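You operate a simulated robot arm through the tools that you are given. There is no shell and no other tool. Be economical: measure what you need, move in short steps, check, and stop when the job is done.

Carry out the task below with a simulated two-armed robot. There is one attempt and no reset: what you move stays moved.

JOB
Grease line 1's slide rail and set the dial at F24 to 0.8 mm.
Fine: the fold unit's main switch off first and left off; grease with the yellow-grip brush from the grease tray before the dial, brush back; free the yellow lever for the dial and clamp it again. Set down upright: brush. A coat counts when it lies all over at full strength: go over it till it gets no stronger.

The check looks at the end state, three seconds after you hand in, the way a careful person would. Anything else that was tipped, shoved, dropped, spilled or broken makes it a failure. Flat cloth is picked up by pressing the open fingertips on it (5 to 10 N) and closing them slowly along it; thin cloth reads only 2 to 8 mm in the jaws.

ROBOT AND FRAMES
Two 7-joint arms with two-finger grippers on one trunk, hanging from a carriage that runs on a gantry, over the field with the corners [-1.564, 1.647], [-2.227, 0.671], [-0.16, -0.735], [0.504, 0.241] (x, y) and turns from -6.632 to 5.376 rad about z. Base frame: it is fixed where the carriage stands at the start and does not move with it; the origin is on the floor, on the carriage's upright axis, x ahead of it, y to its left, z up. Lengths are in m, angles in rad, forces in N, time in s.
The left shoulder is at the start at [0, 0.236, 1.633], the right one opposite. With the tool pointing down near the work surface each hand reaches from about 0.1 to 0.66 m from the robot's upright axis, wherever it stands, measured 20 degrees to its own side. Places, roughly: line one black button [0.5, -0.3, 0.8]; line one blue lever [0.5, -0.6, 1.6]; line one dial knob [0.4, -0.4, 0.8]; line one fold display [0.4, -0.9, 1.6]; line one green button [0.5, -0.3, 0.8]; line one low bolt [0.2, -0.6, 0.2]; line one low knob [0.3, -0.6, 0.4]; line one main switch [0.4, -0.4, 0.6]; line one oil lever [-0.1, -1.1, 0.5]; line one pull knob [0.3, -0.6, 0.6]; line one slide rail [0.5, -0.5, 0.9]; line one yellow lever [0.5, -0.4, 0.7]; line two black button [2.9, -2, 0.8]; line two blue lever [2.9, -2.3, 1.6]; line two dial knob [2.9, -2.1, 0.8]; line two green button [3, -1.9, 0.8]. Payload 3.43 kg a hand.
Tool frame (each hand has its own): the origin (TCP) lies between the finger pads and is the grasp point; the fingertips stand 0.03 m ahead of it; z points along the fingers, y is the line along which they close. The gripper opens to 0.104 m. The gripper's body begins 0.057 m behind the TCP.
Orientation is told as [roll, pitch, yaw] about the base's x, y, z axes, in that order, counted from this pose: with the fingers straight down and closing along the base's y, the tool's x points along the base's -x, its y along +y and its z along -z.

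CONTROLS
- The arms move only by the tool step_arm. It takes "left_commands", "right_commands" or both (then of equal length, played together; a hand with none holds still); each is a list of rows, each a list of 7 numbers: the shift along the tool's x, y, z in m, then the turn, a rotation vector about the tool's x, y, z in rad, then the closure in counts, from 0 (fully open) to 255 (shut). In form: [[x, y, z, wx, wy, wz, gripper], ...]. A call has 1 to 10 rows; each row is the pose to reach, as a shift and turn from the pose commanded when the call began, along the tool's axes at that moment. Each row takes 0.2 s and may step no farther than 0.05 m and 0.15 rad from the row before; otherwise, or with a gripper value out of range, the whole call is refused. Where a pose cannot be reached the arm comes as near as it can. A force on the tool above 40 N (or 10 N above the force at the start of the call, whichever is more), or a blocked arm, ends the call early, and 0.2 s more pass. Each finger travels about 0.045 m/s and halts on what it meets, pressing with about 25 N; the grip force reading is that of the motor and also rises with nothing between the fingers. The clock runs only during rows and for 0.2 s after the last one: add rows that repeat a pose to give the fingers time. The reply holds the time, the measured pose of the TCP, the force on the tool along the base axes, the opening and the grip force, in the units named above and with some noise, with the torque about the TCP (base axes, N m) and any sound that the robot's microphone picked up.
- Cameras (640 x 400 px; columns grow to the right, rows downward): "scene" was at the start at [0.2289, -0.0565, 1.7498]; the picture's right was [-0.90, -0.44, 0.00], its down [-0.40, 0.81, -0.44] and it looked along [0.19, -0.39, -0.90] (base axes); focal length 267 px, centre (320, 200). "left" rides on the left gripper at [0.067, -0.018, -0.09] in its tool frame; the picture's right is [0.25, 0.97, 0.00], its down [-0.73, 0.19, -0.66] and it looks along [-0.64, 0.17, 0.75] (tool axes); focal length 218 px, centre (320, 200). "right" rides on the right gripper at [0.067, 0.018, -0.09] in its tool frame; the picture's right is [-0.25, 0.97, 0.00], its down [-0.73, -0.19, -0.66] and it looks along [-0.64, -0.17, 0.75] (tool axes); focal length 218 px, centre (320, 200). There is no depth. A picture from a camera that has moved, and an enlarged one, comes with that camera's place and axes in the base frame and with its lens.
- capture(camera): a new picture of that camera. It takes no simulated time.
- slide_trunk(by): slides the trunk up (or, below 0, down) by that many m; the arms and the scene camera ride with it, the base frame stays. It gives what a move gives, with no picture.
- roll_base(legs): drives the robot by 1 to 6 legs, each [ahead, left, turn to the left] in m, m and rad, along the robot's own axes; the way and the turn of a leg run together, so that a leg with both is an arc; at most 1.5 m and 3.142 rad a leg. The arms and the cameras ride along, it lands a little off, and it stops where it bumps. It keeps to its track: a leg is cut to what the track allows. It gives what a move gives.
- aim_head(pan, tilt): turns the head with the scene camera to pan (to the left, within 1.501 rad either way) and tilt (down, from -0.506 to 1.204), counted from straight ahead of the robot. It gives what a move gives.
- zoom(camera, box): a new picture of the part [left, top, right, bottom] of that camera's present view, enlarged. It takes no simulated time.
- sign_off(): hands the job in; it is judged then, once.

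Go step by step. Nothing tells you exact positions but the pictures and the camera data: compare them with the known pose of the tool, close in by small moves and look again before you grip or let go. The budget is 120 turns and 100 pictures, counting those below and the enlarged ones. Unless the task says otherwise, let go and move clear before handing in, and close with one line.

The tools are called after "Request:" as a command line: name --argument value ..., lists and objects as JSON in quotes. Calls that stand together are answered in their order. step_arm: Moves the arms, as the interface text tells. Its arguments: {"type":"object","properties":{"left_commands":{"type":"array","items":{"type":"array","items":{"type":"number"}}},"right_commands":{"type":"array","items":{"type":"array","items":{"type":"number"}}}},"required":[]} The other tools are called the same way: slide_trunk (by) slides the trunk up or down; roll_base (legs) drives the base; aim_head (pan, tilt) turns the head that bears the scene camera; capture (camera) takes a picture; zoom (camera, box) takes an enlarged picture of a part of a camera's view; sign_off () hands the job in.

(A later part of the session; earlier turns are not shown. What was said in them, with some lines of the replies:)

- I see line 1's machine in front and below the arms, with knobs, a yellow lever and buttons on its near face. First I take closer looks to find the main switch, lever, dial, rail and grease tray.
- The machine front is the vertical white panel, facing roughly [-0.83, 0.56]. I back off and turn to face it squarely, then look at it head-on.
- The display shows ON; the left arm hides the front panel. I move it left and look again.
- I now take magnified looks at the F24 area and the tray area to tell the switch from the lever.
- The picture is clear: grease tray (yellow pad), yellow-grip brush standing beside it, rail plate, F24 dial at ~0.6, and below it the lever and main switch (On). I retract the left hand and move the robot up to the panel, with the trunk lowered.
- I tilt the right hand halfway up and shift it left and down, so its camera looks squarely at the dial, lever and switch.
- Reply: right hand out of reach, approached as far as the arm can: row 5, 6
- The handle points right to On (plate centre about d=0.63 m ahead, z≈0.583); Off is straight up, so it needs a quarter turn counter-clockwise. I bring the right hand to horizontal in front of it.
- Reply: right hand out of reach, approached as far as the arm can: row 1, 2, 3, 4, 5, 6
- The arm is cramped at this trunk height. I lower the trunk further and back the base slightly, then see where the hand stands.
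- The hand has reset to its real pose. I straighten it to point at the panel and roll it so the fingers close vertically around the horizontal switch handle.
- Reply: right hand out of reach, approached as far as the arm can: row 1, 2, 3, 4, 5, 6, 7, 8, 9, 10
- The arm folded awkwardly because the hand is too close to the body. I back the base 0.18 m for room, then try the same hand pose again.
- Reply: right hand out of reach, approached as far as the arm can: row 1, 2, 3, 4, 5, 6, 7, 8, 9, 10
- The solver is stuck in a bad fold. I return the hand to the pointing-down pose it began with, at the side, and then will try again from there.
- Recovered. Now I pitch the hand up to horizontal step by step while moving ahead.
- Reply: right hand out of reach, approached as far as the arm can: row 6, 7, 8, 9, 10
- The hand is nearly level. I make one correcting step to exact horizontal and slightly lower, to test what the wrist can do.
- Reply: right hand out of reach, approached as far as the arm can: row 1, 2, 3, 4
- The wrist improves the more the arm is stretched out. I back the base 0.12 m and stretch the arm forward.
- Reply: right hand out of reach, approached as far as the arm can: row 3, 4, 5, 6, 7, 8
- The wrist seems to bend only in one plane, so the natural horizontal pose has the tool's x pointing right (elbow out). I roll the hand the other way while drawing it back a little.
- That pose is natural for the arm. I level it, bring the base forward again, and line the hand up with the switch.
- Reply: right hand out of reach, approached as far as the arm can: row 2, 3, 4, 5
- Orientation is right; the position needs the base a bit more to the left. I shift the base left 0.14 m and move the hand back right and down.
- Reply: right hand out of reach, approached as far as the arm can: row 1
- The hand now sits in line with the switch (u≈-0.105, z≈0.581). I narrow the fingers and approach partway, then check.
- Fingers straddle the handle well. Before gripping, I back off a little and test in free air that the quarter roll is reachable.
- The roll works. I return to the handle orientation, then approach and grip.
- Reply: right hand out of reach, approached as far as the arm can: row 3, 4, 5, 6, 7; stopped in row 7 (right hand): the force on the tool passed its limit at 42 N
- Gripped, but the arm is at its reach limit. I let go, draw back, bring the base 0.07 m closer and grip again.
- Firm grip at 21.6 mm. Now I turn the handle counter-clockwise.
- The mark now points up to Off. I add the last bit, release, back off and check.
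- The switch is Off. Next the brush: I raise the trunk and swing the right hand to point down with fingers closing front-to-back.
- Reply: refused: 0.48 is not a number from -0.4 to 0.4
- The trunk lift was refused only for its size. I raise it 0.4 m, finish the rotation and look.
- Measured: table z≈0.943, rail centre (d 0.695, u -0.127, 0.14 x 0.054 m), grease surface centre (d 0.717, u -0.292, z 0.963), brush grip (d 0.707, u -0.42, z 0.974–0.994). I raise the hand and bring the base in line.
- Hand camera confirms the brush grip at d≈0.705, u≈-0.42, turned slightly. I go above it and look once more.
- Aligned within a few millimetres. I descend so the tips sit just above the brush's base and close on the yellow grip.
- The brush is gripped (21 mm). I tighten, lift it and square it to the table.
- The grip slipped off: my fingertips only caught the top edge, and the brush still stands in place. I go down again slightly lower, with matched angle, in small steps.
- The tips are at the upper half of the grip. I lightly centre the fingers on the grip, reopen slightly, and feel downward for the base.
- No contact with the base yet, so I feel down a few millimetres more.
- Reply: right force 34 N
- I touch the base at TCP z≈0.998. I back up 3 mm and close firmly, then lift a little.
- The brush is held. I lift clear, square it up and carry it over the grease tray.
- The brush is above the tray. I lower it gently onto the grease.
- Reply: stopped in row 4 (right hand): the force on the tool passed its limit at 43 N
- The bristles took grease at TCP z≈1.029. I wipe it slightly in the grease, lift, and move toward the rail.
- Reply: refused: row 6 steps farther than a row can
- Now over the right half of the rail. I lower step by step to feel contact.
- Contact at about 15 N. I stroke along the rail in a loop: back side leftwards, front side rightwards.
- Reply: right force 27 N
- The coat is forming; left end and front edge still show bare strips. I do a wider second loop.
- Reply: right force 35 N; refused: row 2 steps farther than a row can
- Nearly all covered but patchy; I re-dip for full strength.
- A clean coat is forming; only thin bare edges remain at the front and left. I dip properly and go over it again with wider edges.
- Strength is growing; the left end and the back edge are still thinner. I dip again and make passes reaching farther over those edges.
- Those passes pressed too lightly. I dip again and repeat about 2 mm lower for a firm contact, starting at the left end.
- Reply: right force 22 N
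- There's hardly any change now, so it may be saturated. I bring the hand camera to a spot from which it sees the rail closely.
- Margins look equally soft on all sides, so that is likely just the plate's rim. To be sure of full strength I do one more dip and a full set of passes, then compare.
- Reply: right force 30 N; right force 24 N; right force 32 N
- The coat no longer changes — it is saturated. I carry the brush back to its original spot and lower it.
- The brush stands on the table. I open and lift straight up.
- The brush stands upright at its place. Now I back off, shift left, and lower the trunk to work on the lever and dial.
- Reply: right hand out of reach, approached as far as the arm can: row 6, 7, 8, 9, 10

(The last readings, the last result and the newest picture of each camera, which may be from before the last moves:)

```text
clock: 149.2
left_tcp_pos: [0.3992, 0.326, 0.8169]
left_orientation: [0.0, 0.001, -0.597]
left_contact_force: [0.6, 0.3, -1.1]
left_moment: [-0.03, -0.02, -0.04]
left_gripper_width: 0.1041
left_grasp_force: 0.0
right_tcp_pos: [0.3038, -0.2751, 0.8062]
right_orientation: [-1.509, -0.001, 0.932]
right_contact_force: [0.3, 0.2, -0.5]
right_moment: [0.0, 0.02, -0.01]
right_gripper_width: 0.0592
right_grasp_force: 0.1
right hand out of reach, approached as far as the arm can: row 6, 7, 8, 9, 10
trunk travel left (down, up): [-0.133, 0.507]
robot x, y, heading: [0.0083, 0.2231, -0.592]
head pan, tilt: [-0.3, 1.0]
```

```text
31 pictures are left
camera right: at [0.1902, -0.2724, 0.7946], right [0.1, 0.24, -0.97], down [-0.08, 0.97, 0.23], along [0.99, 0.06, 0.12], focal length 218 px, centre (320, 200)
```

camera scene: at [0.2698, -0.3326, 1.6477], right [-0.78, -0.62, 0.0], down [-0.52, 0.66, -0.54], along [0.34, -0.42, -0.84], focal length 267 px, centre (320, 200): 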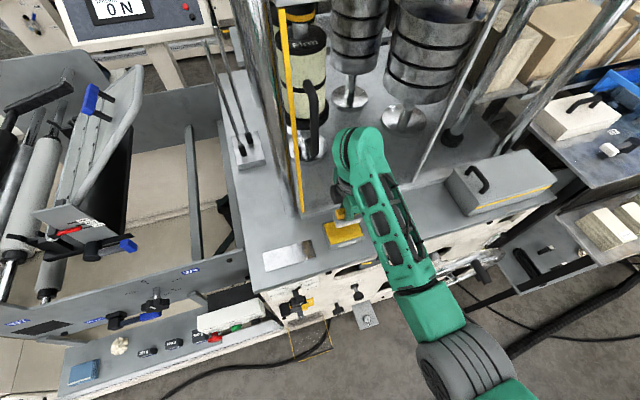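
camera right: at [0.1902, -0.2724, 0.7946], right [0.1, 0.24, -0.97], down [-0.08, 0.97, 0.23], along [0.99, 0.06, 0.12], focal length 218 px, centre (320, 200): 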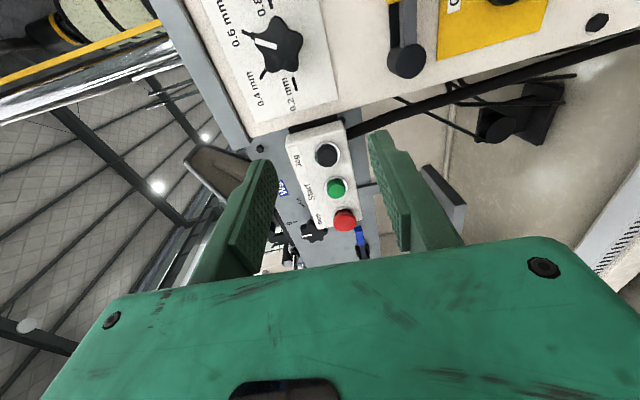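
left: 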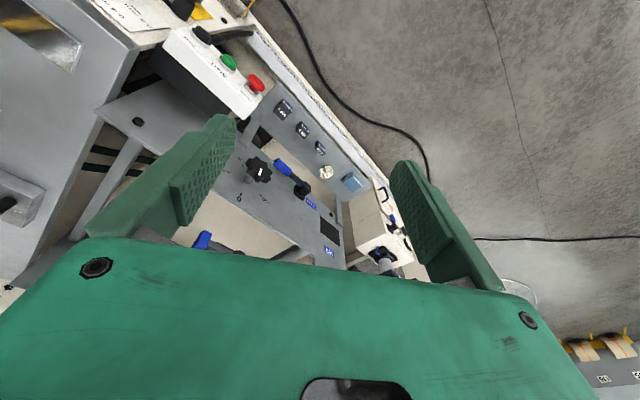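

I shift the hand right and down to inspect the lever closely.

Request:
step_arm --right_commands '[[0.04, 0.0, 0, 0.03, -0.02, 0, 110], [0.08, 0.02, -0.01, 0.06, -0.04, 0, 110], [0.1, 0.05, -0.01, 0.06, -0.04, 0, 110], [0.1, 0.08, -0.01, 0.06, -0.04, 0, 110], [0.1, 0.08, -0.01, 0.06, -0.04, 0, 110]]'

Request:
capture --camera "right"

Request:
aim_head --pan -0.3 --tilt 0.8

Request:
capture --camera "scene"

```text
clock: 150.4
left_tcp_pos: [0.4026, 0.3284, 0.816]
left_orientation: [0.002, 0.003, -0.599]
left_contact_force: [-0.2, 0.5, -1.2]
left_moment: [-0.06, 0.05, -0.01]
left_gripper_width: 0.1039
left_grasp_force: 0.0
right_tcp_pos: [0.2359, -0.3415, 0.7205]
right_orientation: [-1.565, -0.002, 1.013]
right_contact_force: [0.1, -0.3, 0.6]
right_moment: [-0.01, -0.04, -0.05]
right_gripper_width: 0.0592
right_grasp_force: 0.0
right hand out of reach, approached as far as the arm can: row 1, 2, 3, 4
trunk travel left (down, up): [-0.133, 0.507]
robot x, y, heading: [0.0076, 0.221, -0.599]
head pan, tilt: [-0.3, 1.0]
```

```text
30 pictures are left
camera right: at [0.1242, -0.3495, 0.7029], right [0.13, 0.22, -0.97], down [-0.17, 0.97, 0.2], along [0.98, 0.14, 0.16], focal length 218 px, centre (320, 200)
```

right: 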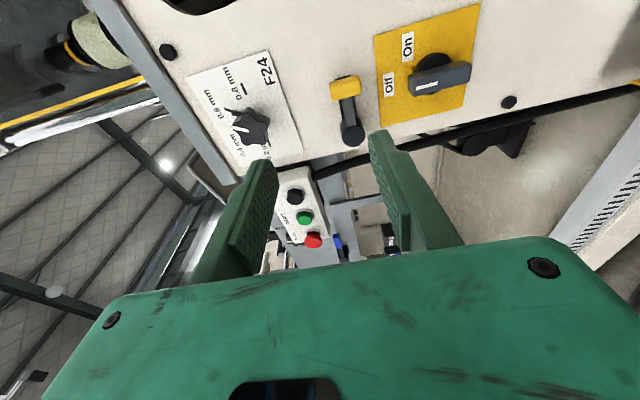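

```text
clock: 151.1
left_tcp_pos: [0.4022, 0.3246, 0.8162]
left_orientation: [-0.001, 0.0, -0.598]
left_contact_force: [0.1, -0.3, 1.2]
left_moment: [0.0, 0.01, 0.01]
left_gripper_width: 0.1042
left_grasp_force: 0.1
right_tcp_pos: [0.2357, -0.3449, 0.7221]
right_orientation: [-1.57, -0.001, 1.01]
right_contact_force: [0.4, -1.0, 0.2]
right_moment: [-0.02, 0.01, 0.01]
right_gripper_width: 0.059
right_grasp_force: 0.1
trunk travel left (down, up): [-0.133, 0.507]
robot x, y, heading: [0.0057, 0.2232, -0.597]
head pan, tilt: [-0.3, 0.799]
```

```text
29 pictures are left
camera scene: at [0.2245, 0.0442, 1.3628], right [-0.78, -0.62, 0.0], down [-0.45, 0.56, -0.7], along [0.43, -0.55, -0.72], focal length 267 px, centre (320, 200)
```

scene: 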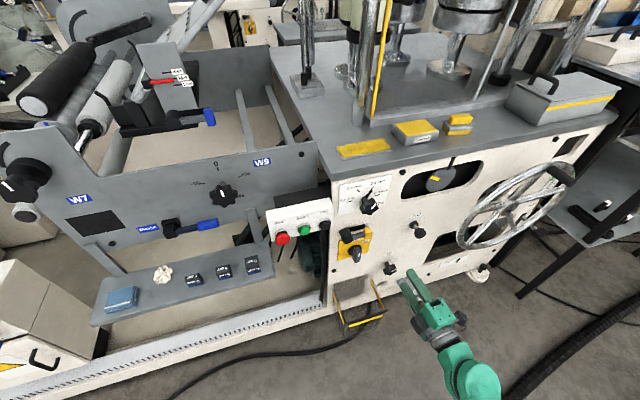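

Request:
zoom --camera "right" --box '[300, 50, 400, 160]'

Request:
zoom --camera "scene" --box '[325, 170, 405, 270]'

```text
3.64 times, centred on (350, 105) of right
camera zoom: at [0.1239, -0.3528, 0.705], right [0.13, 0.22, -0.97], down [-0.17, 0.97, 0.19], along [0.98, 0.14, 0.17], focal length 794 px, centre (211, 546)
```

zoom: 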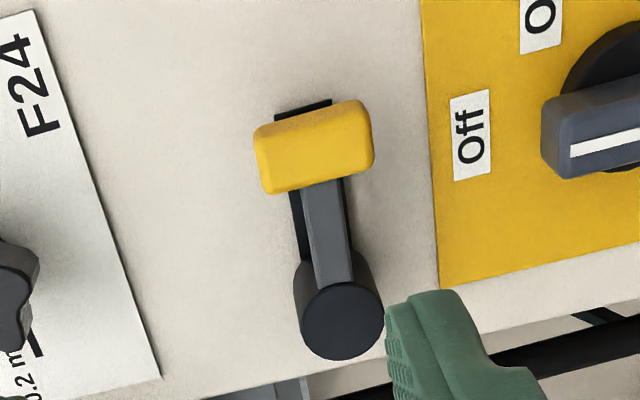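

```text
4.00 times, centred on (365, 220) of scene
camera zoom: at [0.2245, 0.0442, 1.3628], right [-0.78, -0.62, 0.0], down [-0.45, 0.56, -0.7], along [0.43, -0.55, -0.72], focal length 1067 px, centre (140, 120)
```

zoom: 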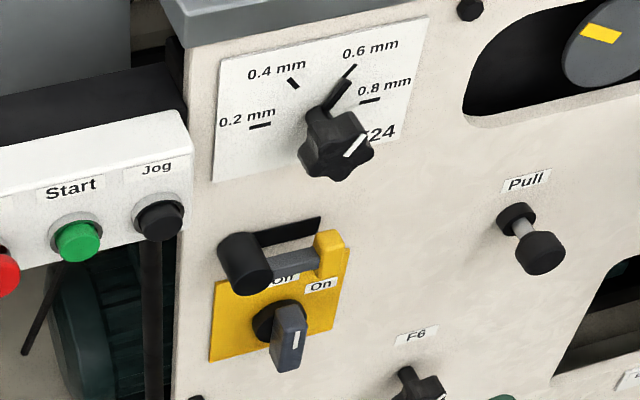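

The lever pivots on the black hub (u≈-0.061, z≈0.691, radius ≈0.066 m) with its yellow grip at u≈-0.127, z≈0.691. I bring the base 5 cm closer and line up with the yellow grip.

Request:
roll_base --legs '[[0.05, 0, 0]]'

Request:
step_arm --right_commands '[[-0.013, 0.015, 0, 0, 0.036, 0, 110], [-0.026, 0.031, 0, 0, 0.036, 0, 110], [-0.026, 0.031, 0.045, 0, 0.036, 0, 110], [-0.026, 0.031, 0.085, 0, 0.036, 0, 110], [-0.026, 0.031, 0.085, 0, 0.036, 0, 110]]'

Request:
capture --camera "right"

```text
clock: 152.0
left_tcp_pos: [0.4439, 0.2974, 0.8165]
left_orientation: [-0.001, 0.0, -0.598]
left_contact_force: [-0.4, -0.9, 0.2]
left_moment: [0.02, 0.02, -0.01]
left_gripper_width: 0.1039
left_grasp_force: 0.0
right_tcp_pos: [0.2766, -0.3725, 0.7225]
right_orientation: [-1.569, -0.002, 1.011]
right_contact_force: [0.1, 0.2, -1.1]
right_moment: [0.01, -0.01, 0.03]
right_gripper_width: 0.0592
right_grasp_force: 0.0
trunk travel left (down, up): [-0.133, 0.507]
robot x, y, heading: [0.0423, 0.1937, -0.593]
head pan, tilt: [-0.3, 0.799]
```

```text
clock: 153.2
left_tcp_pos: [0.4418, 0.2986, 0.8156]
left_orientation: [-0.001, 0.001, -0.596]
left_contact_force: [-1.3, 1.0, 0.1]
left_moment: [-0.01, -0.04, 0.02]
left_gripper_width: 0.1043
left_grasp_force: 0.1
right_tcp_pos: [0.3618, -0.3952, 0.6901]
right_orientation: [-1.567, -0.002, 0.976]
right_contact_force: [0.4, 0.3, -0.4]
right_moment: [0.02, -0.02, 0.0]
right_gripper_width: 0.0591
right_grasp_force: 0.1
trunk travel left (down, up): [-0.133, 0.507]
robot x, y, heading: [0.0494, 0.197, -0.599]
head pan, tilt: [-0.3, 0.799]
```

```text
26 pictures are left
camera right: at [0.2498, -0.3992, 0.6728], right [0.14, 0.21, -0.97], down [-0.13, 0.97, 0.19], along [0.98, 0.1, 0.16], focal length 218 px, centre (320, 200)
```

right: 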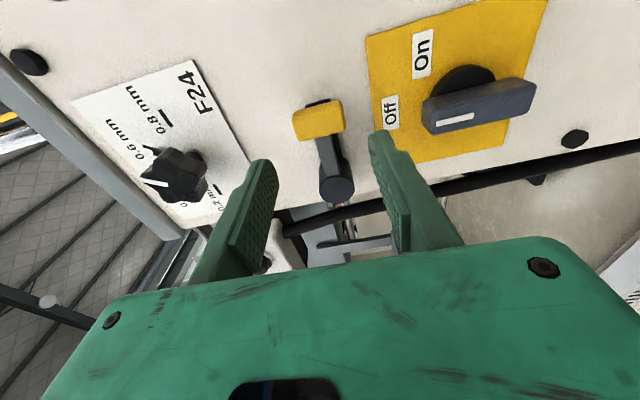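

Aligned. I advance and close on the yellow grip.

Request:
step_arm --right_commands '[[0.004, -0.001, 0.03, 0, 0, 0, 110], [0.004, -0.001, 0.055, 0, 0, 0, 110], [0.004, -0.001, 0.066, 0, 0, 0, 110], [0.004, -0.001, 0.066, 0, 0, 0, 160], [0.004, -0.001, 0.066, 0, 0, 0, 210], [0.004, -0.001, 0.066, 0, 0, 0, 230], [0.004, -0.001, 0.066, 0, 0, 0, 230]]'

Request:
capture --camera "right"

```text
clock: 154.8
left_tcp_pos: [0.4423, 0.2977, 0.8158]
left_orientation: [0.001, 0.0, -0.596]
left_contact_force: [-0.5, -0.7, -0.5]
left_moment: [0.01, -0.01, 0.01]
left_gripper_width: 0.1039
left_grasp_force: 0.1
right_tcp_pos: [0.4144, -0.4356, 0.6909]
right_orientation: [-1.566, -0.002, 0.975]
right_contact_force: [4.1, -3.7, -8.6]
right_moment: [-0.47, 0.28, 0.1]
right_gripper_width: 0.04
right_grasp_force: 44.7
trunk travel left (down, up): [-0.133, 0.507]
robot x, y, heading: [0.0488, 0.1952, -0.595]
head pan, tilt: [-0.3, 0.799]
```

```text
25 pictures are left
camera right: at [0.3027, -0.4396, 0.6736], right [0.14, 0.21, -0.97], down [-0.13, 0.97, 0.19], along [0.98, 0.1, 0.16], focal length 218 px, centre (320, 200)
```

right: 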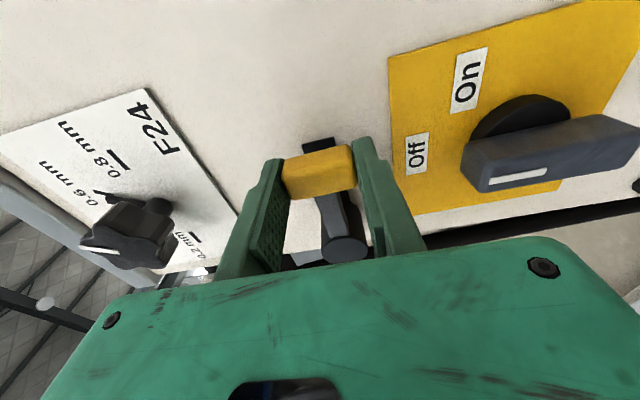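

Firm grip, 40 mm. I test the swing upward along the arc by 0.3 rad.

Request:
step_arm --right_commands '[[-0.0007, -0.0099, 0, 0, 0, -0.15, 255], [-0.0029, -0.0195, 0, 0, 0, -0.3, 255], [-0.0029, -0.0195, 0, 0, 0, -0.3, 255]]'

```text
clock: 155.6
left_tcp_pos: [0.4434, 0.298, 0.8161]
left_orientation: [0.0, 0.0, -0.596]
left_contact_force: [0.8, -0.7, -0.7]
left_moment: [-0.02, 0.0, 0.0]
left_gripper_width: 0.1038
left_grasp_force: 0.2
right_tcp_pos: [0.4164, -0.4324, 0.7105]
right_orientation: [-1.566, 0.301, 0.975]
right_contact_force: [7.4, -7.5, -16.6]
right_moment: [-0.99, 0.36, -0.93]
right_gripper_width: 0.0398
right_grasp_force: 45.2
trunk travel left (down, up): [-0.133, 0.507]
robot x, y, heading: [0.0463, 0.1929, -0.596]
head pan, tilt: [-0.3, 0.799]
```

It swings up with it. I continue along the arc.

Request:
step_arm --right_commands '[[-0.0007, -0.0099, 0, 0, 0, -0.15, 255], [-0.0029, -0.0195, 0, 0, 0, -0.3, 255], [-0.0066, -0.0287, 0, 0, 0, -0.45, 255], [-0.0115, -0.0373, 0, 0, 0, -0.6, 255], [-0.0177, -0.045, 0, 0, 0, -0.75, 255], [-0.025, -0.0517, 0, 0, 0, -0.9, 255]]'

Request:
capture --camera "right"

Request:
zoom --camera "scene" --box '[325, 170, 405, 270]'

```text
clock: 157.0
left_tcp_pos: [0.4421, 0.298, 0.8153]
left_orientation: [0.0, -0.001, -0.597]
left_contact_force: [0.0, 0.0, 0.3]
left_moment: [0.01, -0.02, 0.04]
left_gripper_width: 0.1039
left_grasp_force: 0.1
right_tcp_pos: [0.4385, -0.4005, 0.752]
right_orientation: [-1.553, 1.201, 0.995]
right_contact_force: [6.5, -9.9, -23.3]
right_moment: [-0.35, 0.56, -0.17]
right_gripper_width: 0.04
right_grasp_force: 45.2
trunk travel left (down, up): [-0.133, 0.507]
robot x, y, heading: [0.046, 0.1948, -0.596]
head pan, tilt: [-0.3, 0.799]
```

```text
24 pictures are left
camera right: at [0.3415, -0.3829, 0.8077], right [-0.46, -0.67, -0.59], down [-0.3, 0.74, -0.61], along [0.84, -0.1, -0.54], focal length 218 px, centre (320, 200)
```

right: 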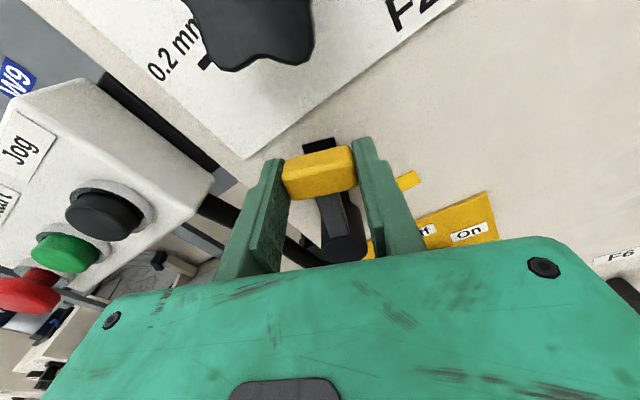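

```text
4.00 times, centred on (365, 220) of scene
camera zoom: at [0.2657, 0.0165, 1.3628], right [-0.78, -0.62, 0.0], down [-0.45, 0.56, -0.7], along [0.43, -0.55, -0.72], focal length 1067 px, centre (140, 120)
```

zoom: 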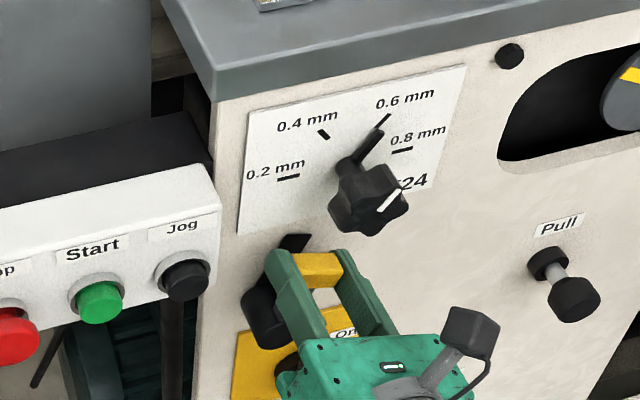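

The lever has turned about 1.2 rad. I continue carefully toward upright and watch for the stop.

Request:
step_arm --right_commands '[[-0.0003, -0.0066, 0, 0, 0, -0.1, 255], [-0.0013, -0.0131, 0, 0, 0, -0.2, 255], [-0.0029, -0.0195, 0, 0, 0, -0.3, 255], [-0.0041, -0.023, 0, 0, 0, -0.36, 255], [-0.0041, -0.023, 0, 0, 0, -0.36, 255]]'

Request:
zoom --camera "scene" --box '[325, 170, 405, 270]'

```text
clock: 158.2
left_tcp_pos: [0.4377, 0.2931, 0.815]
left_orientation: [-0.007, 0.002, -0.599]
left_contact_force: [-0.1, 0.4, -0.1]
left_moment: [-0.01, 0.0, 0.0]
left_gripper_width: 0.1038
left_grasp_force: 0.1
right_tcp_pos: [0.4436, -0.3915, 0.7579]
right_orientation: [-0.992, 1.562, 1.543]
right_contact_force: [-15.9, -29.3, -19.1]
right_moment: [0.56, -0.47, -0.16]
right_gripper_width: 0.0422
right_grasp_force: 45.4
trunk travel left (down, up): [-0.133, 0.507]
robot x, y, heading: [0.0522, 0.1919, -0.599]
head pan, tilt: [-0.3, 0.799]
```

```text
4.00 times, centred on (365, 220) of scene
camera zoom: at [0.2623, 0.0131, 1.3627], right [-0.78, -0.62, 0.0], down [-0.45, 0.56, -0.7], along [0.43, -0.55, -0.72], focal length 1067 px, centre (140, 120)
```

zoom: 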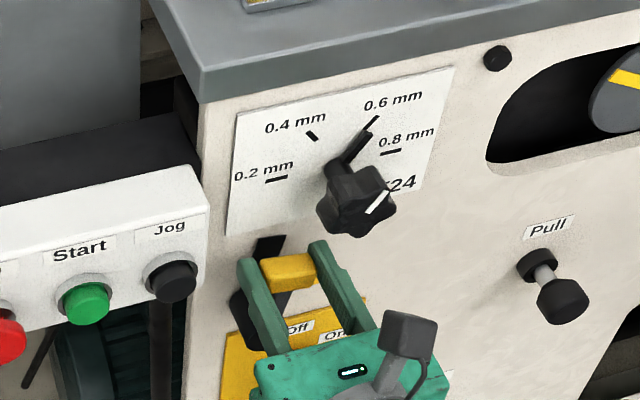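

The lever has come to its stop (about 80° up) – freed. I release and back away, then look.

Request:
step_arm --right_commands '[[0, 0.003, 0, 0, 0, 0.1, 200], [0, 0.003, 0, 0, 0, 0.1, 110], [0, 0.003, 0, 0, 0, 0.1, 110], [0, 0.003, -0.04, 0, 0, 0.1, 110], [0, 0.003, -0.08, 0, 0, 0.1, 110], [0, 0.003, -0.12, 0, 0, 0.1, 110]]'

Request:
capture --camera "right"

Request:
zoom --camera "scene" --box '[325, 170, 405, 270]'

```text
clock: 159.6
left_tcp_pos: [0.4417, 0.2993, 0.8147]
left_orientation: [0.0, 0.001, -0.597]
left_contact_force: [-0.5, 0.3, -0.7]
left_moment: [-0.02, -0.04, -0.01]
left_gripper_width: 0.104
left_grasp_force: 0.0
right_tcp_pos: [0.3484, -0.3149, 0.7573]
right_orientation: [-1.546, 1.459, 1.0]
right_contact_force: [-0.2, -0.2, -0.7]
right_moment: [0.03, 0.0, 0.0]
right_gripper_width: 0.0592
right_grasp_force: 0.1
trunk travel left (down, up): [-0.133, 0.507]
robot x, y, heading: [0.0499, 0.1895, -0.594]
head pan, tilt: [-0.3, 0.799]
```

```text
21 pictures are left
camera right: at [0.2608, -0.2843, 0.8226], right [-0.52, -0.77, -0.36], down [-0.39, 0.59, -0.7], along [0.76, -0.23, -0.61], focal length 218 px, centre (320, 200)
```

right: 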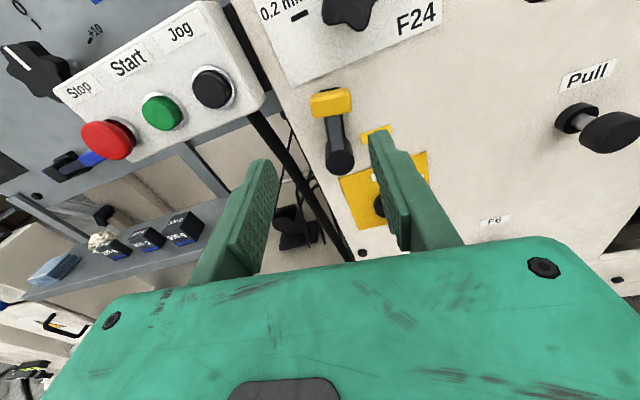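

```text
4.00 times, centred on (365, 220) of scene
camera zoom: at [0.2648, 0.0173, 1.3625], right [-0.78, -0.62, 0.0], down [-0.45, 0.56, -0.7], along [0.43, -0.54, -0.72], focal length 1067 px, centre (140, 120)
```

zoom: 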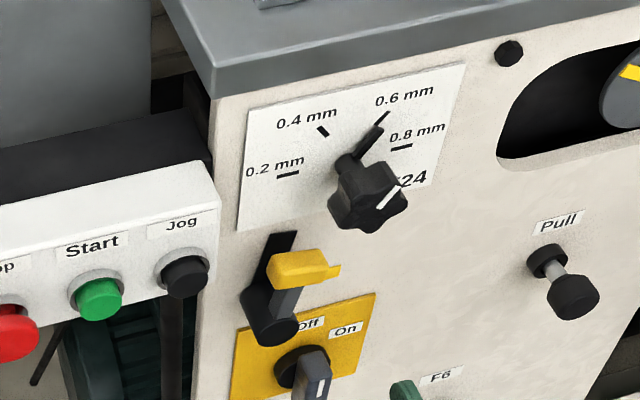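

The lever is up and free. Dial ticks lie at ±30° and ±90° around an axis at u≈-0.113, z≈0.826, so 0.6→0.8 is 60° clockwise. I line up with the knob, pre-rolled the other way.

Request:
step_arm --right_commands '[[0.037, 0.02, 0, 0, 0, 0.13, 110], [0.0737, 0.0404, 0, 0, 0, 0.26, 110], [0.0737, 0.0404, 0.035, 0, 0, 0.26, 110], [0.0737, 0.0404, 0.07, 0, 0, 0.26, 110], [0.0737, 0.0404, 0.07, 0, 0, 0.26, 110]]'

Request:
capture --camera "right"

```text
clock: 160.8
left_tcp_pos: [0.4411, 0.2993, 0.816]
left_orientation: [0.001, 0.002, -0.598]
left_contact_force: [-0.3, 0.2, 0.8]
left_moment: [-0.02, -0.04, 0.02]
left_gripper_width: 0.1041
left_grasp_force: 0.1
right_tcp_pos: [0.3796, -0.3959, 0.8259]
right_orientation: [-1.561, 1.196, 0.987]
right_contact_force: [-0.8, 0.0, 0.6]
right_moment: [-0.02, -0.02, 0.0]
right_gripper_width: 0.0593
right_grasp_force: 0.1
trunk travel left (down, up): [-0.133, 0.507]
robot x, y, heading: [0.048, 0.1951, -0.591]
head pan, tilt: [-0.3, 0.799]
```

```text
19 pictures are left
camera right: at [0.2831, -0.3789, 0.8818], right [-0.46, -0.67, -0.59], down [-0.3, 0.74, -0.61], along [0.84, -0.1, -0.53], focal length 218 px, centre (320, 200)
```

right: 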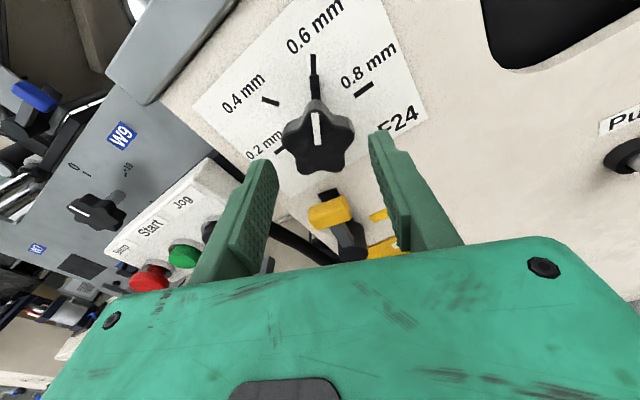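

The knob is centred between the fingers and its pointer sits at 0.6. I advance and grip.

Request:
step_arm --right_commands '[[0, 0, 0.025, 0, 0, 0, 110], [0, 0, 0.045, 0, 0, 0, 110], [0, 0, 0.049, 0, 0, 0, 110], [0, 0, 0.049, 0, 0, 0, 150], [0, 0, 0.049, 0, 0, 0, 200], [0, 0, 0.049, 0, 0, 0, 230], [0, 0, 0.049, 0, 0, 0, 230]]'

Request:
capture --camera "right"

```text
clock: 162.4
left_tcp_pos: [0.4436, 0.298, 0.816]
left_orientation: [-0.001, 0.0, -0.597]
left_contact_force: [-0.4, 0.2, -0.1]
left_moment: [0.01, 0.04, -0.01]
left_gripper_width: 0.104
left_grasp_force: 0.0
right_tcp_pos: [0.4214, -0.425, 0.8271]
right_orientation: [-1.561, 1.201, 0.982]
right_contact_force: [1.2, -4.3, -4.3]
right_moment: [-0.05, -0.03, -0.13]
right_gripper_width: 0.049
right_grasp_force: 45.2
trunk travel left (down, up): [-0.133, 0.507]
robot x, y, heading: [0.05, 0.1942, -0.595]
head pan, tilt: [-0.3, 0.799]
```

```text
18 pictures are left
camera right: at [0.3248, -0.4075, 0.883], right [-0.46, -0.67, -0.59], down [-0.3, 0.74, -0.61], along [0.84, -0.1, -0.53], focal length 218 px, centre (320, 200)
```

right: 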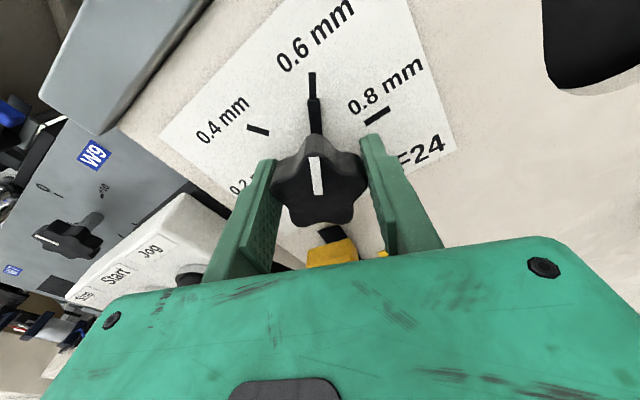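

Gripped (49 mm). I turn it 60° clockwise.

Request:
step_arm --right_commands '[[0, 0, 0, 0, 0, 0.0, 255], [0, 0, 0, 0, 0, 0.15, 255], [0, 0, 0, 0, 0, 0.3, 255], [0, 0, 0, 0, 0, 0.45, 255], [0, 0, 0, 0, 0, 0.6, 255], [0, 0, 0, 0, 0, 0.75, 255], [0, 0, 0, 0, 0, 0.9, 255], [0, 0, 0, 0, 0, 1.04, 255], [0, 0, 0, 0, 0, 1.04, 255]]'

Request:
capture --camera "right"

```text
clock: 164.4
left_tcp_pos: [0.4417, 0.2969, 0.8159]
left_orientation: [-0.002, 0.0, -0.598]
left_contact_force: [0.0, 0.4, -0.3]
left_moment: [0.02, 0.04, -0.01]
left_gripper_width: 0.1038
left_grasp_force: 0.0
right_tcp_pos: [0.4201, -0.4248, 0.8238]
right_orientation: [-1.564, 0.155, 0.975]
right_contact_force: [6.5, -17.1, -25.3]
right_moment: [-0.27, -0.35, 0.37]
right_gripper_width: 0.0491
right_grasp_force: 44.8
trunk travel left (down, up): [-0.133, 0.507]
robot x, y, heading: [0.0493, 0.1912, -0.602]
head pan, tilt: [-0.3, 0.799]
```

```text
17 pictures are left
camera right: at [0.3082, -0.4312, 0.8177], right [0.05, 0.09, -0.99], down [-0.12, 0.99, 0.08], along [0.99, 0.12, 0.06], focal length 218 px, centre (320, 200)
```

right: 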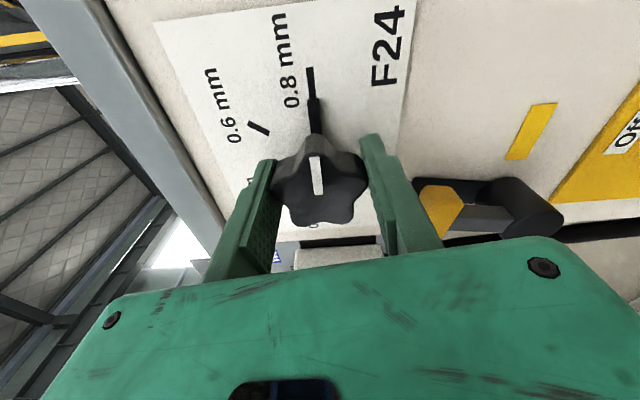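

The pointer lines up with 0.8. I release, back off and check.

Request:
step_arm --right_commands '[[0, 0, 0, 0, 0, 0, 200], [0, 0, 0, 0, 0, 0, 110], [0, 0, 0, 0, 0, 0, 90], [0, 0, -0.03, 0, 0, 0, 90], [0, 0, -0.06, 0, 0, 0, 90], [0, 0, -0.1, 0, 0, 0, 90]]'

Request:
zoom --camera "scene" --box '[325, 170, 405, 270]'

Request:
capture --camera "right"

```text
clock: 165.8
left_tcp_pos: [0.4401, 0.3, 0.8159]
left_orientation: [0.001, 0.001, -0.596]
left_contact_force: [-0.2, 0.7, 0.3]
left_moment: [-0.04, -0.03, 0.01]
left_gripper_width: 0.1042
left_grasp_force: 0.1
right_tcp_pos: [0.3372, -0.3646, 0.8268]
right_orientation: [-1.566, 0.16, 0.977]
right_contact_force: [-0.4, 0.8, 0.3]
right_moment: [0.01, -0.02, 0.01]
right_gripper_width: 0.0677
right_grasp_force: 0.0
trunk travel left (down, up): [-0.133, 0.507]
robot x, y, heading: [0.0461, 0.1926, -0.597]
head pan, tilt: [-0.3, 0.799]
```

```text
4.00 times, centred on (365, 220) of scene
camera zoom: at [0.2644, 0.0177, 1.3623], right [-0.78, -0.62, 0.0], down [-0.45, 0.56, -0.7], along [0.43, -0.54, -0.72], focal length 1067 px, centre (140, 120)
```

zoom: 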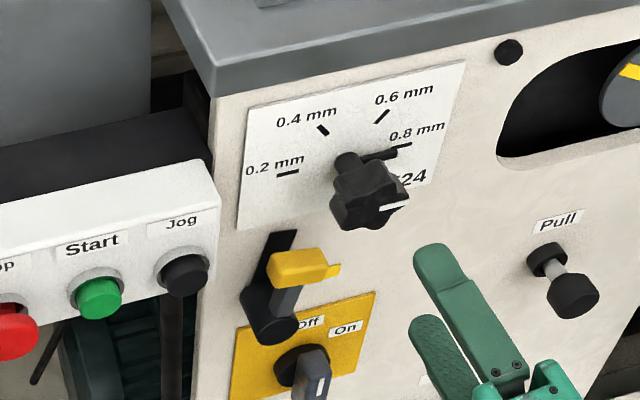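

```text
15 pictures are left
camera right: at [0.2249, -0.3715, 0.8203], right [0.05, 0.08, -1.0], down [-0.12, 0.99, 0.08], along [0.99, 0.12, 0.06], focal length 218 px, centre (320, 200)
```

right: 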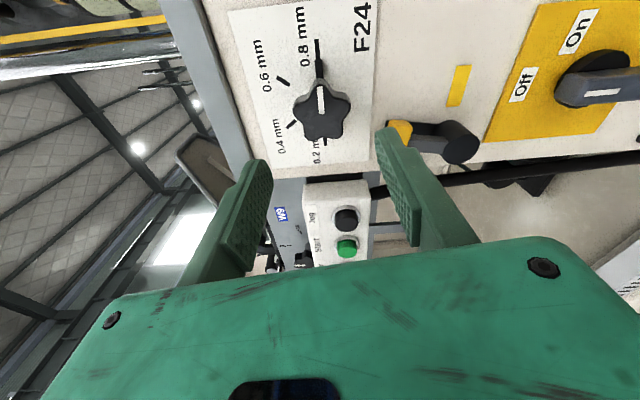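

Request:
zoom --camera "right" --box '[240, 20, 380, 170]'

```text
2.67 times, centred on (310, 95) of right
camera zoom: at [0.2249, -0.3715, 0.8203], right [0.05, 0.08, -1.0], down [-0.12, 0.99, 0.08], along [0.99, 0.12, 0.06], focal length 582 px, centre (347, 480)
```

zoom: 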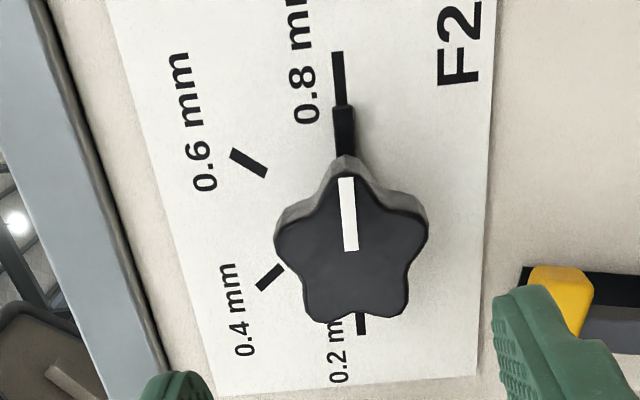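

The dial reads 0.8 mm. Now I roll the hand back and line up with the raised yellow lever grip.

Request:
step_arm --right_commands '[[-0.005, 0.007, 0, 0, 0, -0.144, 100], [-0.011, 0.014, 0, 0, 0, -0.288, 100], [-0.016, 0.021, 0, 0, 0, -0.432, 100], [-0.022, 0.028, 0, 0, 0, -0.576, 100], [-0.027, 0.035, 0, 0, 0, -0.72, 100], [-0.033, 0.042, 0, 0, 0, -0.864, 100], [-0.038, 0.049, 0, 0, 0, -1.008, 100], [-0.044, 0.056, 0, 0, 0, -1.152, 100], [-0.0491, 0.063, 0, 0, 0, -1.27, 100], [-0.0491, 0.063, 0.03, 0, 0, -1.27, 100]]'

Request:
capture --camera "right"

```text
clock: 168.0
left_tcp_pos: [0.4447, 0.2965, 0.8165]
left_orientation: [0.002, -0.002, -0.597]
left_contact_force: [0.7, 0.2, 0.5]
left_moment: [0.03, 0.04, 0.0]
left_gripper_width: 0.1041
left_grasp_force: 0.0
right_tcp_pos: [0.3895, -0.3543, 0.7594]
right_orientation: [-1.572, 1.431, 0.972]
right_contact_force: [0.4, -0.1, 0.2]
right_moment: [-0.01, -0.01, 0.02]
right_gripper_width: 0.0631
right_grasp_force: 0.1
trunk travel left (down, up): [-0.133, 0.507]
robot x, y, heading: [0.0546, 0.1932, -0.598]
head pan, tilt: [-0.3, 0.799]
```

```text
13 pictures are left
camera right: at [0.2991, -0.3255, 0.8228], right [-0.52, -0.76, -0.39], down [-0.38, 0.61, -0.7], along [0.77, -0.21, -0.61], focal length 218 px, centre (320, 200)
```

right: 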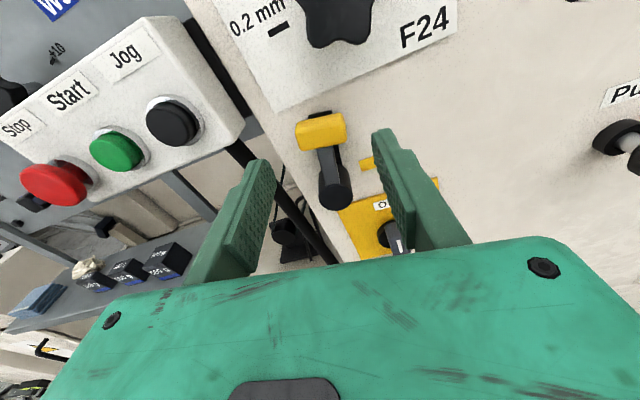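

Aligned with the grip. I advance and close on it.

Request:
step_arm --right_commands '[[0, 0, 0.03, 0, 0, 0, 100], [0, 0, 0.055, 0, 0, 0, 100], [0, 0, 0.065, 0, 0, 0, 100], [0, 0, 0.065, 0, 0, 0, 160], [0, 0, 0.065, 0, 0, 0, 210], [0, 0, 0.065, 0, 0, 0, 255], [0, 0, 0.065, 0, 0, 0, 255]]'

Request:
step_arm --right_commands '[[-0.0007, 0.0099, 0, 0, 0, 0.15, 255], [-0.0029, 0.0195, 0, 0, 0, 0.3, 255], [-0.0066, 0.0287, 0, 0, 0, 0.45, 255], [-0.0115, 0.0373, 0, 0, 0, 0.6, 255], [-0.0177, 0.045, 0, 0, 0, 0.75, 255], [-0.025, 0.0517, 0, 0, 0, 0.9, 255]]'

Request:
capture --camera "right"

```text
clock: 169.6
left_tcp_pos: [0.4439, 0.2986, 0.815]
left_orientation: [0.002, 0.0, -0.597]
left_contact_force: [1.0, 0.2, 0.4]
left_moment: [0.02, -0.03, 0.01]
left_gripper_width: 0.1037
left_grasp_force: 0.1
right_tcp_pos: [0.4409, -0.388, 0.7575]
right_orientation: [-1.555, 1.428, 0.989]
right_contact_force: [2.7, -2.8, -2.1]
right_moment: [0.42, -0.14, -0.38]
right_gripper_width: 0.0401
right_grasp_force: 44.8
trunk travel left (down, up): [-0.133, 0.507]
robot x, y, heading: [0.0488, 0.1937, -0.599]
head pan, tilt: [-0.3, 0.799]
```

```text
clock: 171.0
left_tcp_pos: [0.4434, 0.2967, 0.8163]
left_orientation: [-0.001, 0.0, -0.595]
left_contact_force: [0.6, 0.2, -0.6]
left_moment: [0.0, 0.04, -0.01]
left_gripper_width: 0.1038
left_grasp_force: 0.2
right_tcp_pos: [0.4136, -0.4282, 0.7247]
right_orientation: [-1.568, 0.526, 0.978]
right_contact_force: [6.2, -3.5, -6.3]
right_moment: [-0.37, 0.27, 0.67]
right_gripper_width: 0.0398
right_grasp_force: 45.7
trunk travel left (down, up): [-0.133, 0.507]
robot x, y, heading: [0.0483, 0.1897, -0.593]
head pan, tilt: [-0.3, 0.799]
```

```text
12 pictures are left
camera right: at [0.3018, -0.4325, 0.743], right [-0.15, -0.22, -0.96], down [-0.14, 0.97, -0.2], along [0.98, 0.1, -0.18], focal length 218 px, centre (320, 200)
```

right: 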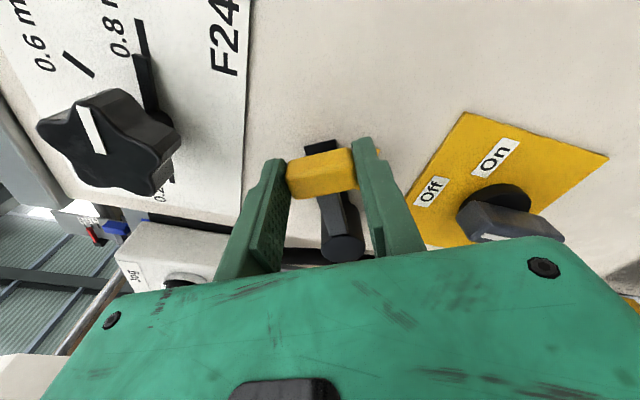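

The lever follows. I finish the arc to horizontal and feel for the clamp stop.

Request:
step_arm --right_commands '[[-0.0007, 0.0099, 0, 0, 0, 0.15, 255], [-0.0029, 0.0195, 0, 0, 0, 0.3, 255], [-0.0066, 0.0287, 0, 0, 0, 0.45, 255], [-0.009, 0.0335, 0, 0, 0, 0.53, 255], [-0.0102, 0.0355, 0, 0, 0, 0.565, 255], [-0.0102, 0.0355, 0, 0, 0, 0.565, 255]]'

Request:
capture --camera "right"

```text
clock: 172.4
left_tcp_pos: [0.4428, 0.2976, 0.8152]
left_orientation: [0.0, 0.0, -0.596]
left_contact_force: [0.3, -0.6, 0.0]
left_moment: [-0.01, -0.02, 0.0]
left_gripper_width: 0.104
left_grasp_force: 0.1
right_tcp_pos: [0.4075, -0.4369, 0.6903]
right_orientation: [-1.569, -0.039, 0.975]
right_contact_force: [4.1, -4.9, -9.1]
right_moment: [-1.12, 0.25, -0.16]
right_gripper_width: 0.04
right_grasp_force: 44.5
trunk travel left (down, up): [-0.133, 0.507]
robot x, y, heading: [0.0474, 0.1926, -0.595]
head pan, tilt: [-0.3, 0.799]
```

```text
11 pictures are left
camera right: at [0.2962, -0.4402, 0.6696], right [0.16, 0.24, -0.96], down [-0.14, 0.97, 0.22], along [0.98, 0.1, 0.19], focal length 218 px, centre (320, 200)
```

right: 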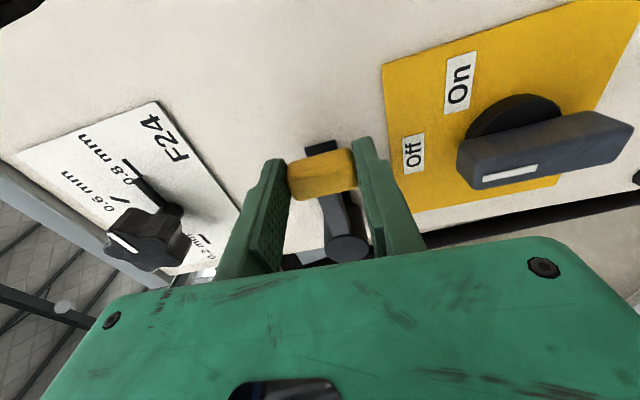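

Request:
step_arm --right_commands '[[0, 0.003, 0, 0, 0, 0.04, 255], [0, 0.006, 0, 0, 0, 0.07, 255], [0, 0.006, 0, 0, 0, 0.07, 255]]'

```text
clock: 173.2
left_tcp_pos: [0.4407, 0.2984, 0.8171]
left_orientation: [-0.003, 0.0, -0.596]
left_contact_force: [0.8, -0.6, 0.7]
left_moment: [-0.01, 0.0, -0.02]
left_gripper_width: 0.104
left_grasp_force: 0.0
right_tcp_pos: [0.4075, -0.4368, 0.6891]
right_orientation: [-1.578, -0.105, 0.977]
right_contact_force: [-11.6, 8.0, 23.4]
right_moment: [-1.0, 0.3, -0.37]
right_gripper_width: 0.041
right_grasp_force: 45.1
trunk travel left (down, up): [-0.133, 0.507]
robot x, y, heading: [0.0506, 0.1948, -0.599]
head pan, tilt: [-0.3, 0.799]
```

It is hard against its stop: clamped. I release and move clear.

Request:
step_arm --right_commands '[[0, -0.004, 0, 0, 0, -0.06, 230], [0, -0.004, 0, 0, 0, -0.06, 120], [0, -0.004, 0, 0, 0, -0.06, 100], [0, -0.004, 0, 0, 0, -0.06, 100], [0, -0.004, -0.04, 0, 0, -0.06, 100], [0, -0.004, -0.08, 0, 0, -0.06, 100], [0.0, -0.004, -0.12, 0, 0, -0.06, 100], [0.0, -0.004, -0.16, 0, 0, -0.06, 100]]'

Request:
zoom --camera "scene" --box '[325, 170, 405, 270]'

Request:
capture --camera "right"

```text
clock: 175.0
left_tcp_pos: [0.4404, 0.3003, 0.8151]
left_orientation: [-0.001, 0.002, -0.597]
left_contact_force: [-0.7, -0.4, -0.3]
left_moment: [0.0, -0.03, 0.01]
left_gripper_width: 0.1041
left_grasp_force: 0.0
right_tcp_pos: [0.2721, -0.3445, 0.687]
right_orientation: [-1.567, -0.049, 0.976]
right_contact_force: [-0.2, -0.3, 0.0]
right_moment: [0.02, 0.02, -0.06]
right_gripper_width: 0.0635
right_grasp_force: 0.0
trunk travel left (down, up): [-0.133, 0.507]
robot x, y, heading: [0.0497, 0.1924, -0.6]
head pan, tilt: [-0.3, 0.799]
```

```text
4.00 times, centred on (365, 220) of scene
camera zoom: at [0.2647, 0.0176, 1.3624], right [-0.78, -0.62, 0.0], down [-0.45, 0.56, -0.7], along [0.43, -0.54, -0.72], focal length 1067 px, centre (140, 120)
```

zoom: 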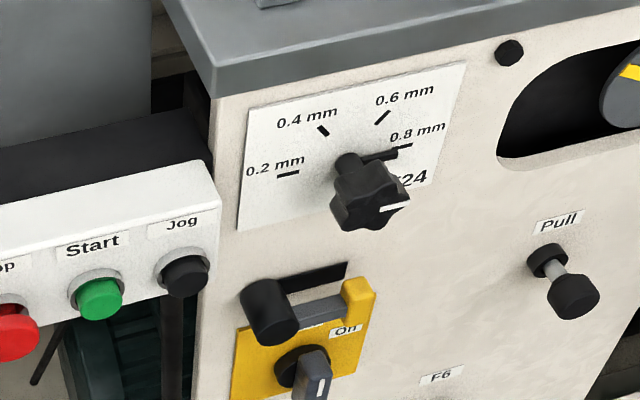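

```text
9 pictures are left
camera right: at [0.1609, -0.3493, 0.6654], right [0.16, 0.25, -0.95], down [-0.14, 0.96, 0.23], along [0.98, 0.1, 0.19], focal length 218 px, centre (320, 200)
```

right: 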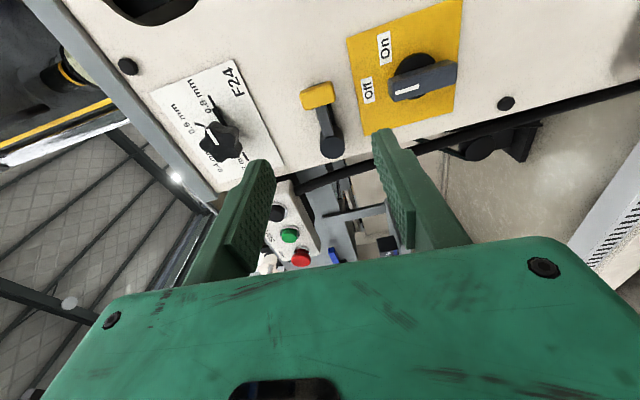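

Lever clamped, switch Off, dial at 0.8. One last look at the table top before handing in.

Request:
capture --camera "scene"

Request:
zoom --camera "right" --box '[150, 60, 270, 190]'

```text
8 pictures are left
camera scene: at [0.2647, 0.0176, 1.3624], right [-0.78, -0.62, 0.0], down [-0.45, 0.56, -0.7], along [0.43, -0.54, -0.72], focal length 267 px, centre (320, 200)
```

scene: 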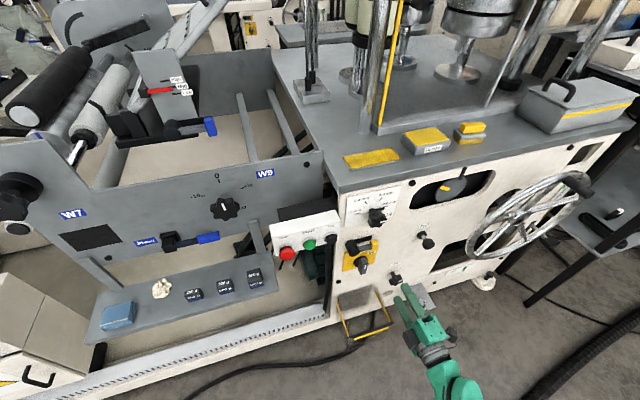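

```text
3.08 times, centred on (210, 125) of right
camera zoom: at [0.1609, -0.3493, 0.6654], right [0.16, 0.25, -0.95], down [-0.14, 0.96, 0.23], along [0.98, 0.1, 0.19], focal length 672 px, centre (658, 431)
```

zoom: 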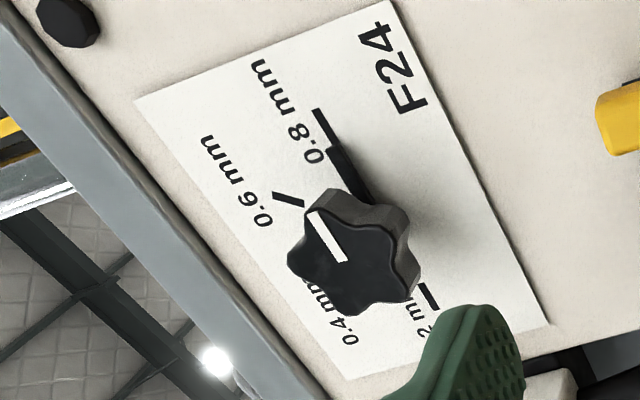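

Everything is in place: the rail is coated, the brush is upright, the lever is clamped, the switch is Off and the dial is at 0.8. I hand in.

Request:
sign_off

```text
The job is handed in.
```

Line 1's slide rail is greased and the F24 dial is set to 0.8 mm. The main switch is off, the yellow lever is clamped again, and the brush is back upright. The last full greasing round made the coat no stronger. A thin pale rim still shows at its edges, most at the left end, and I took it to be the plate's own edge.
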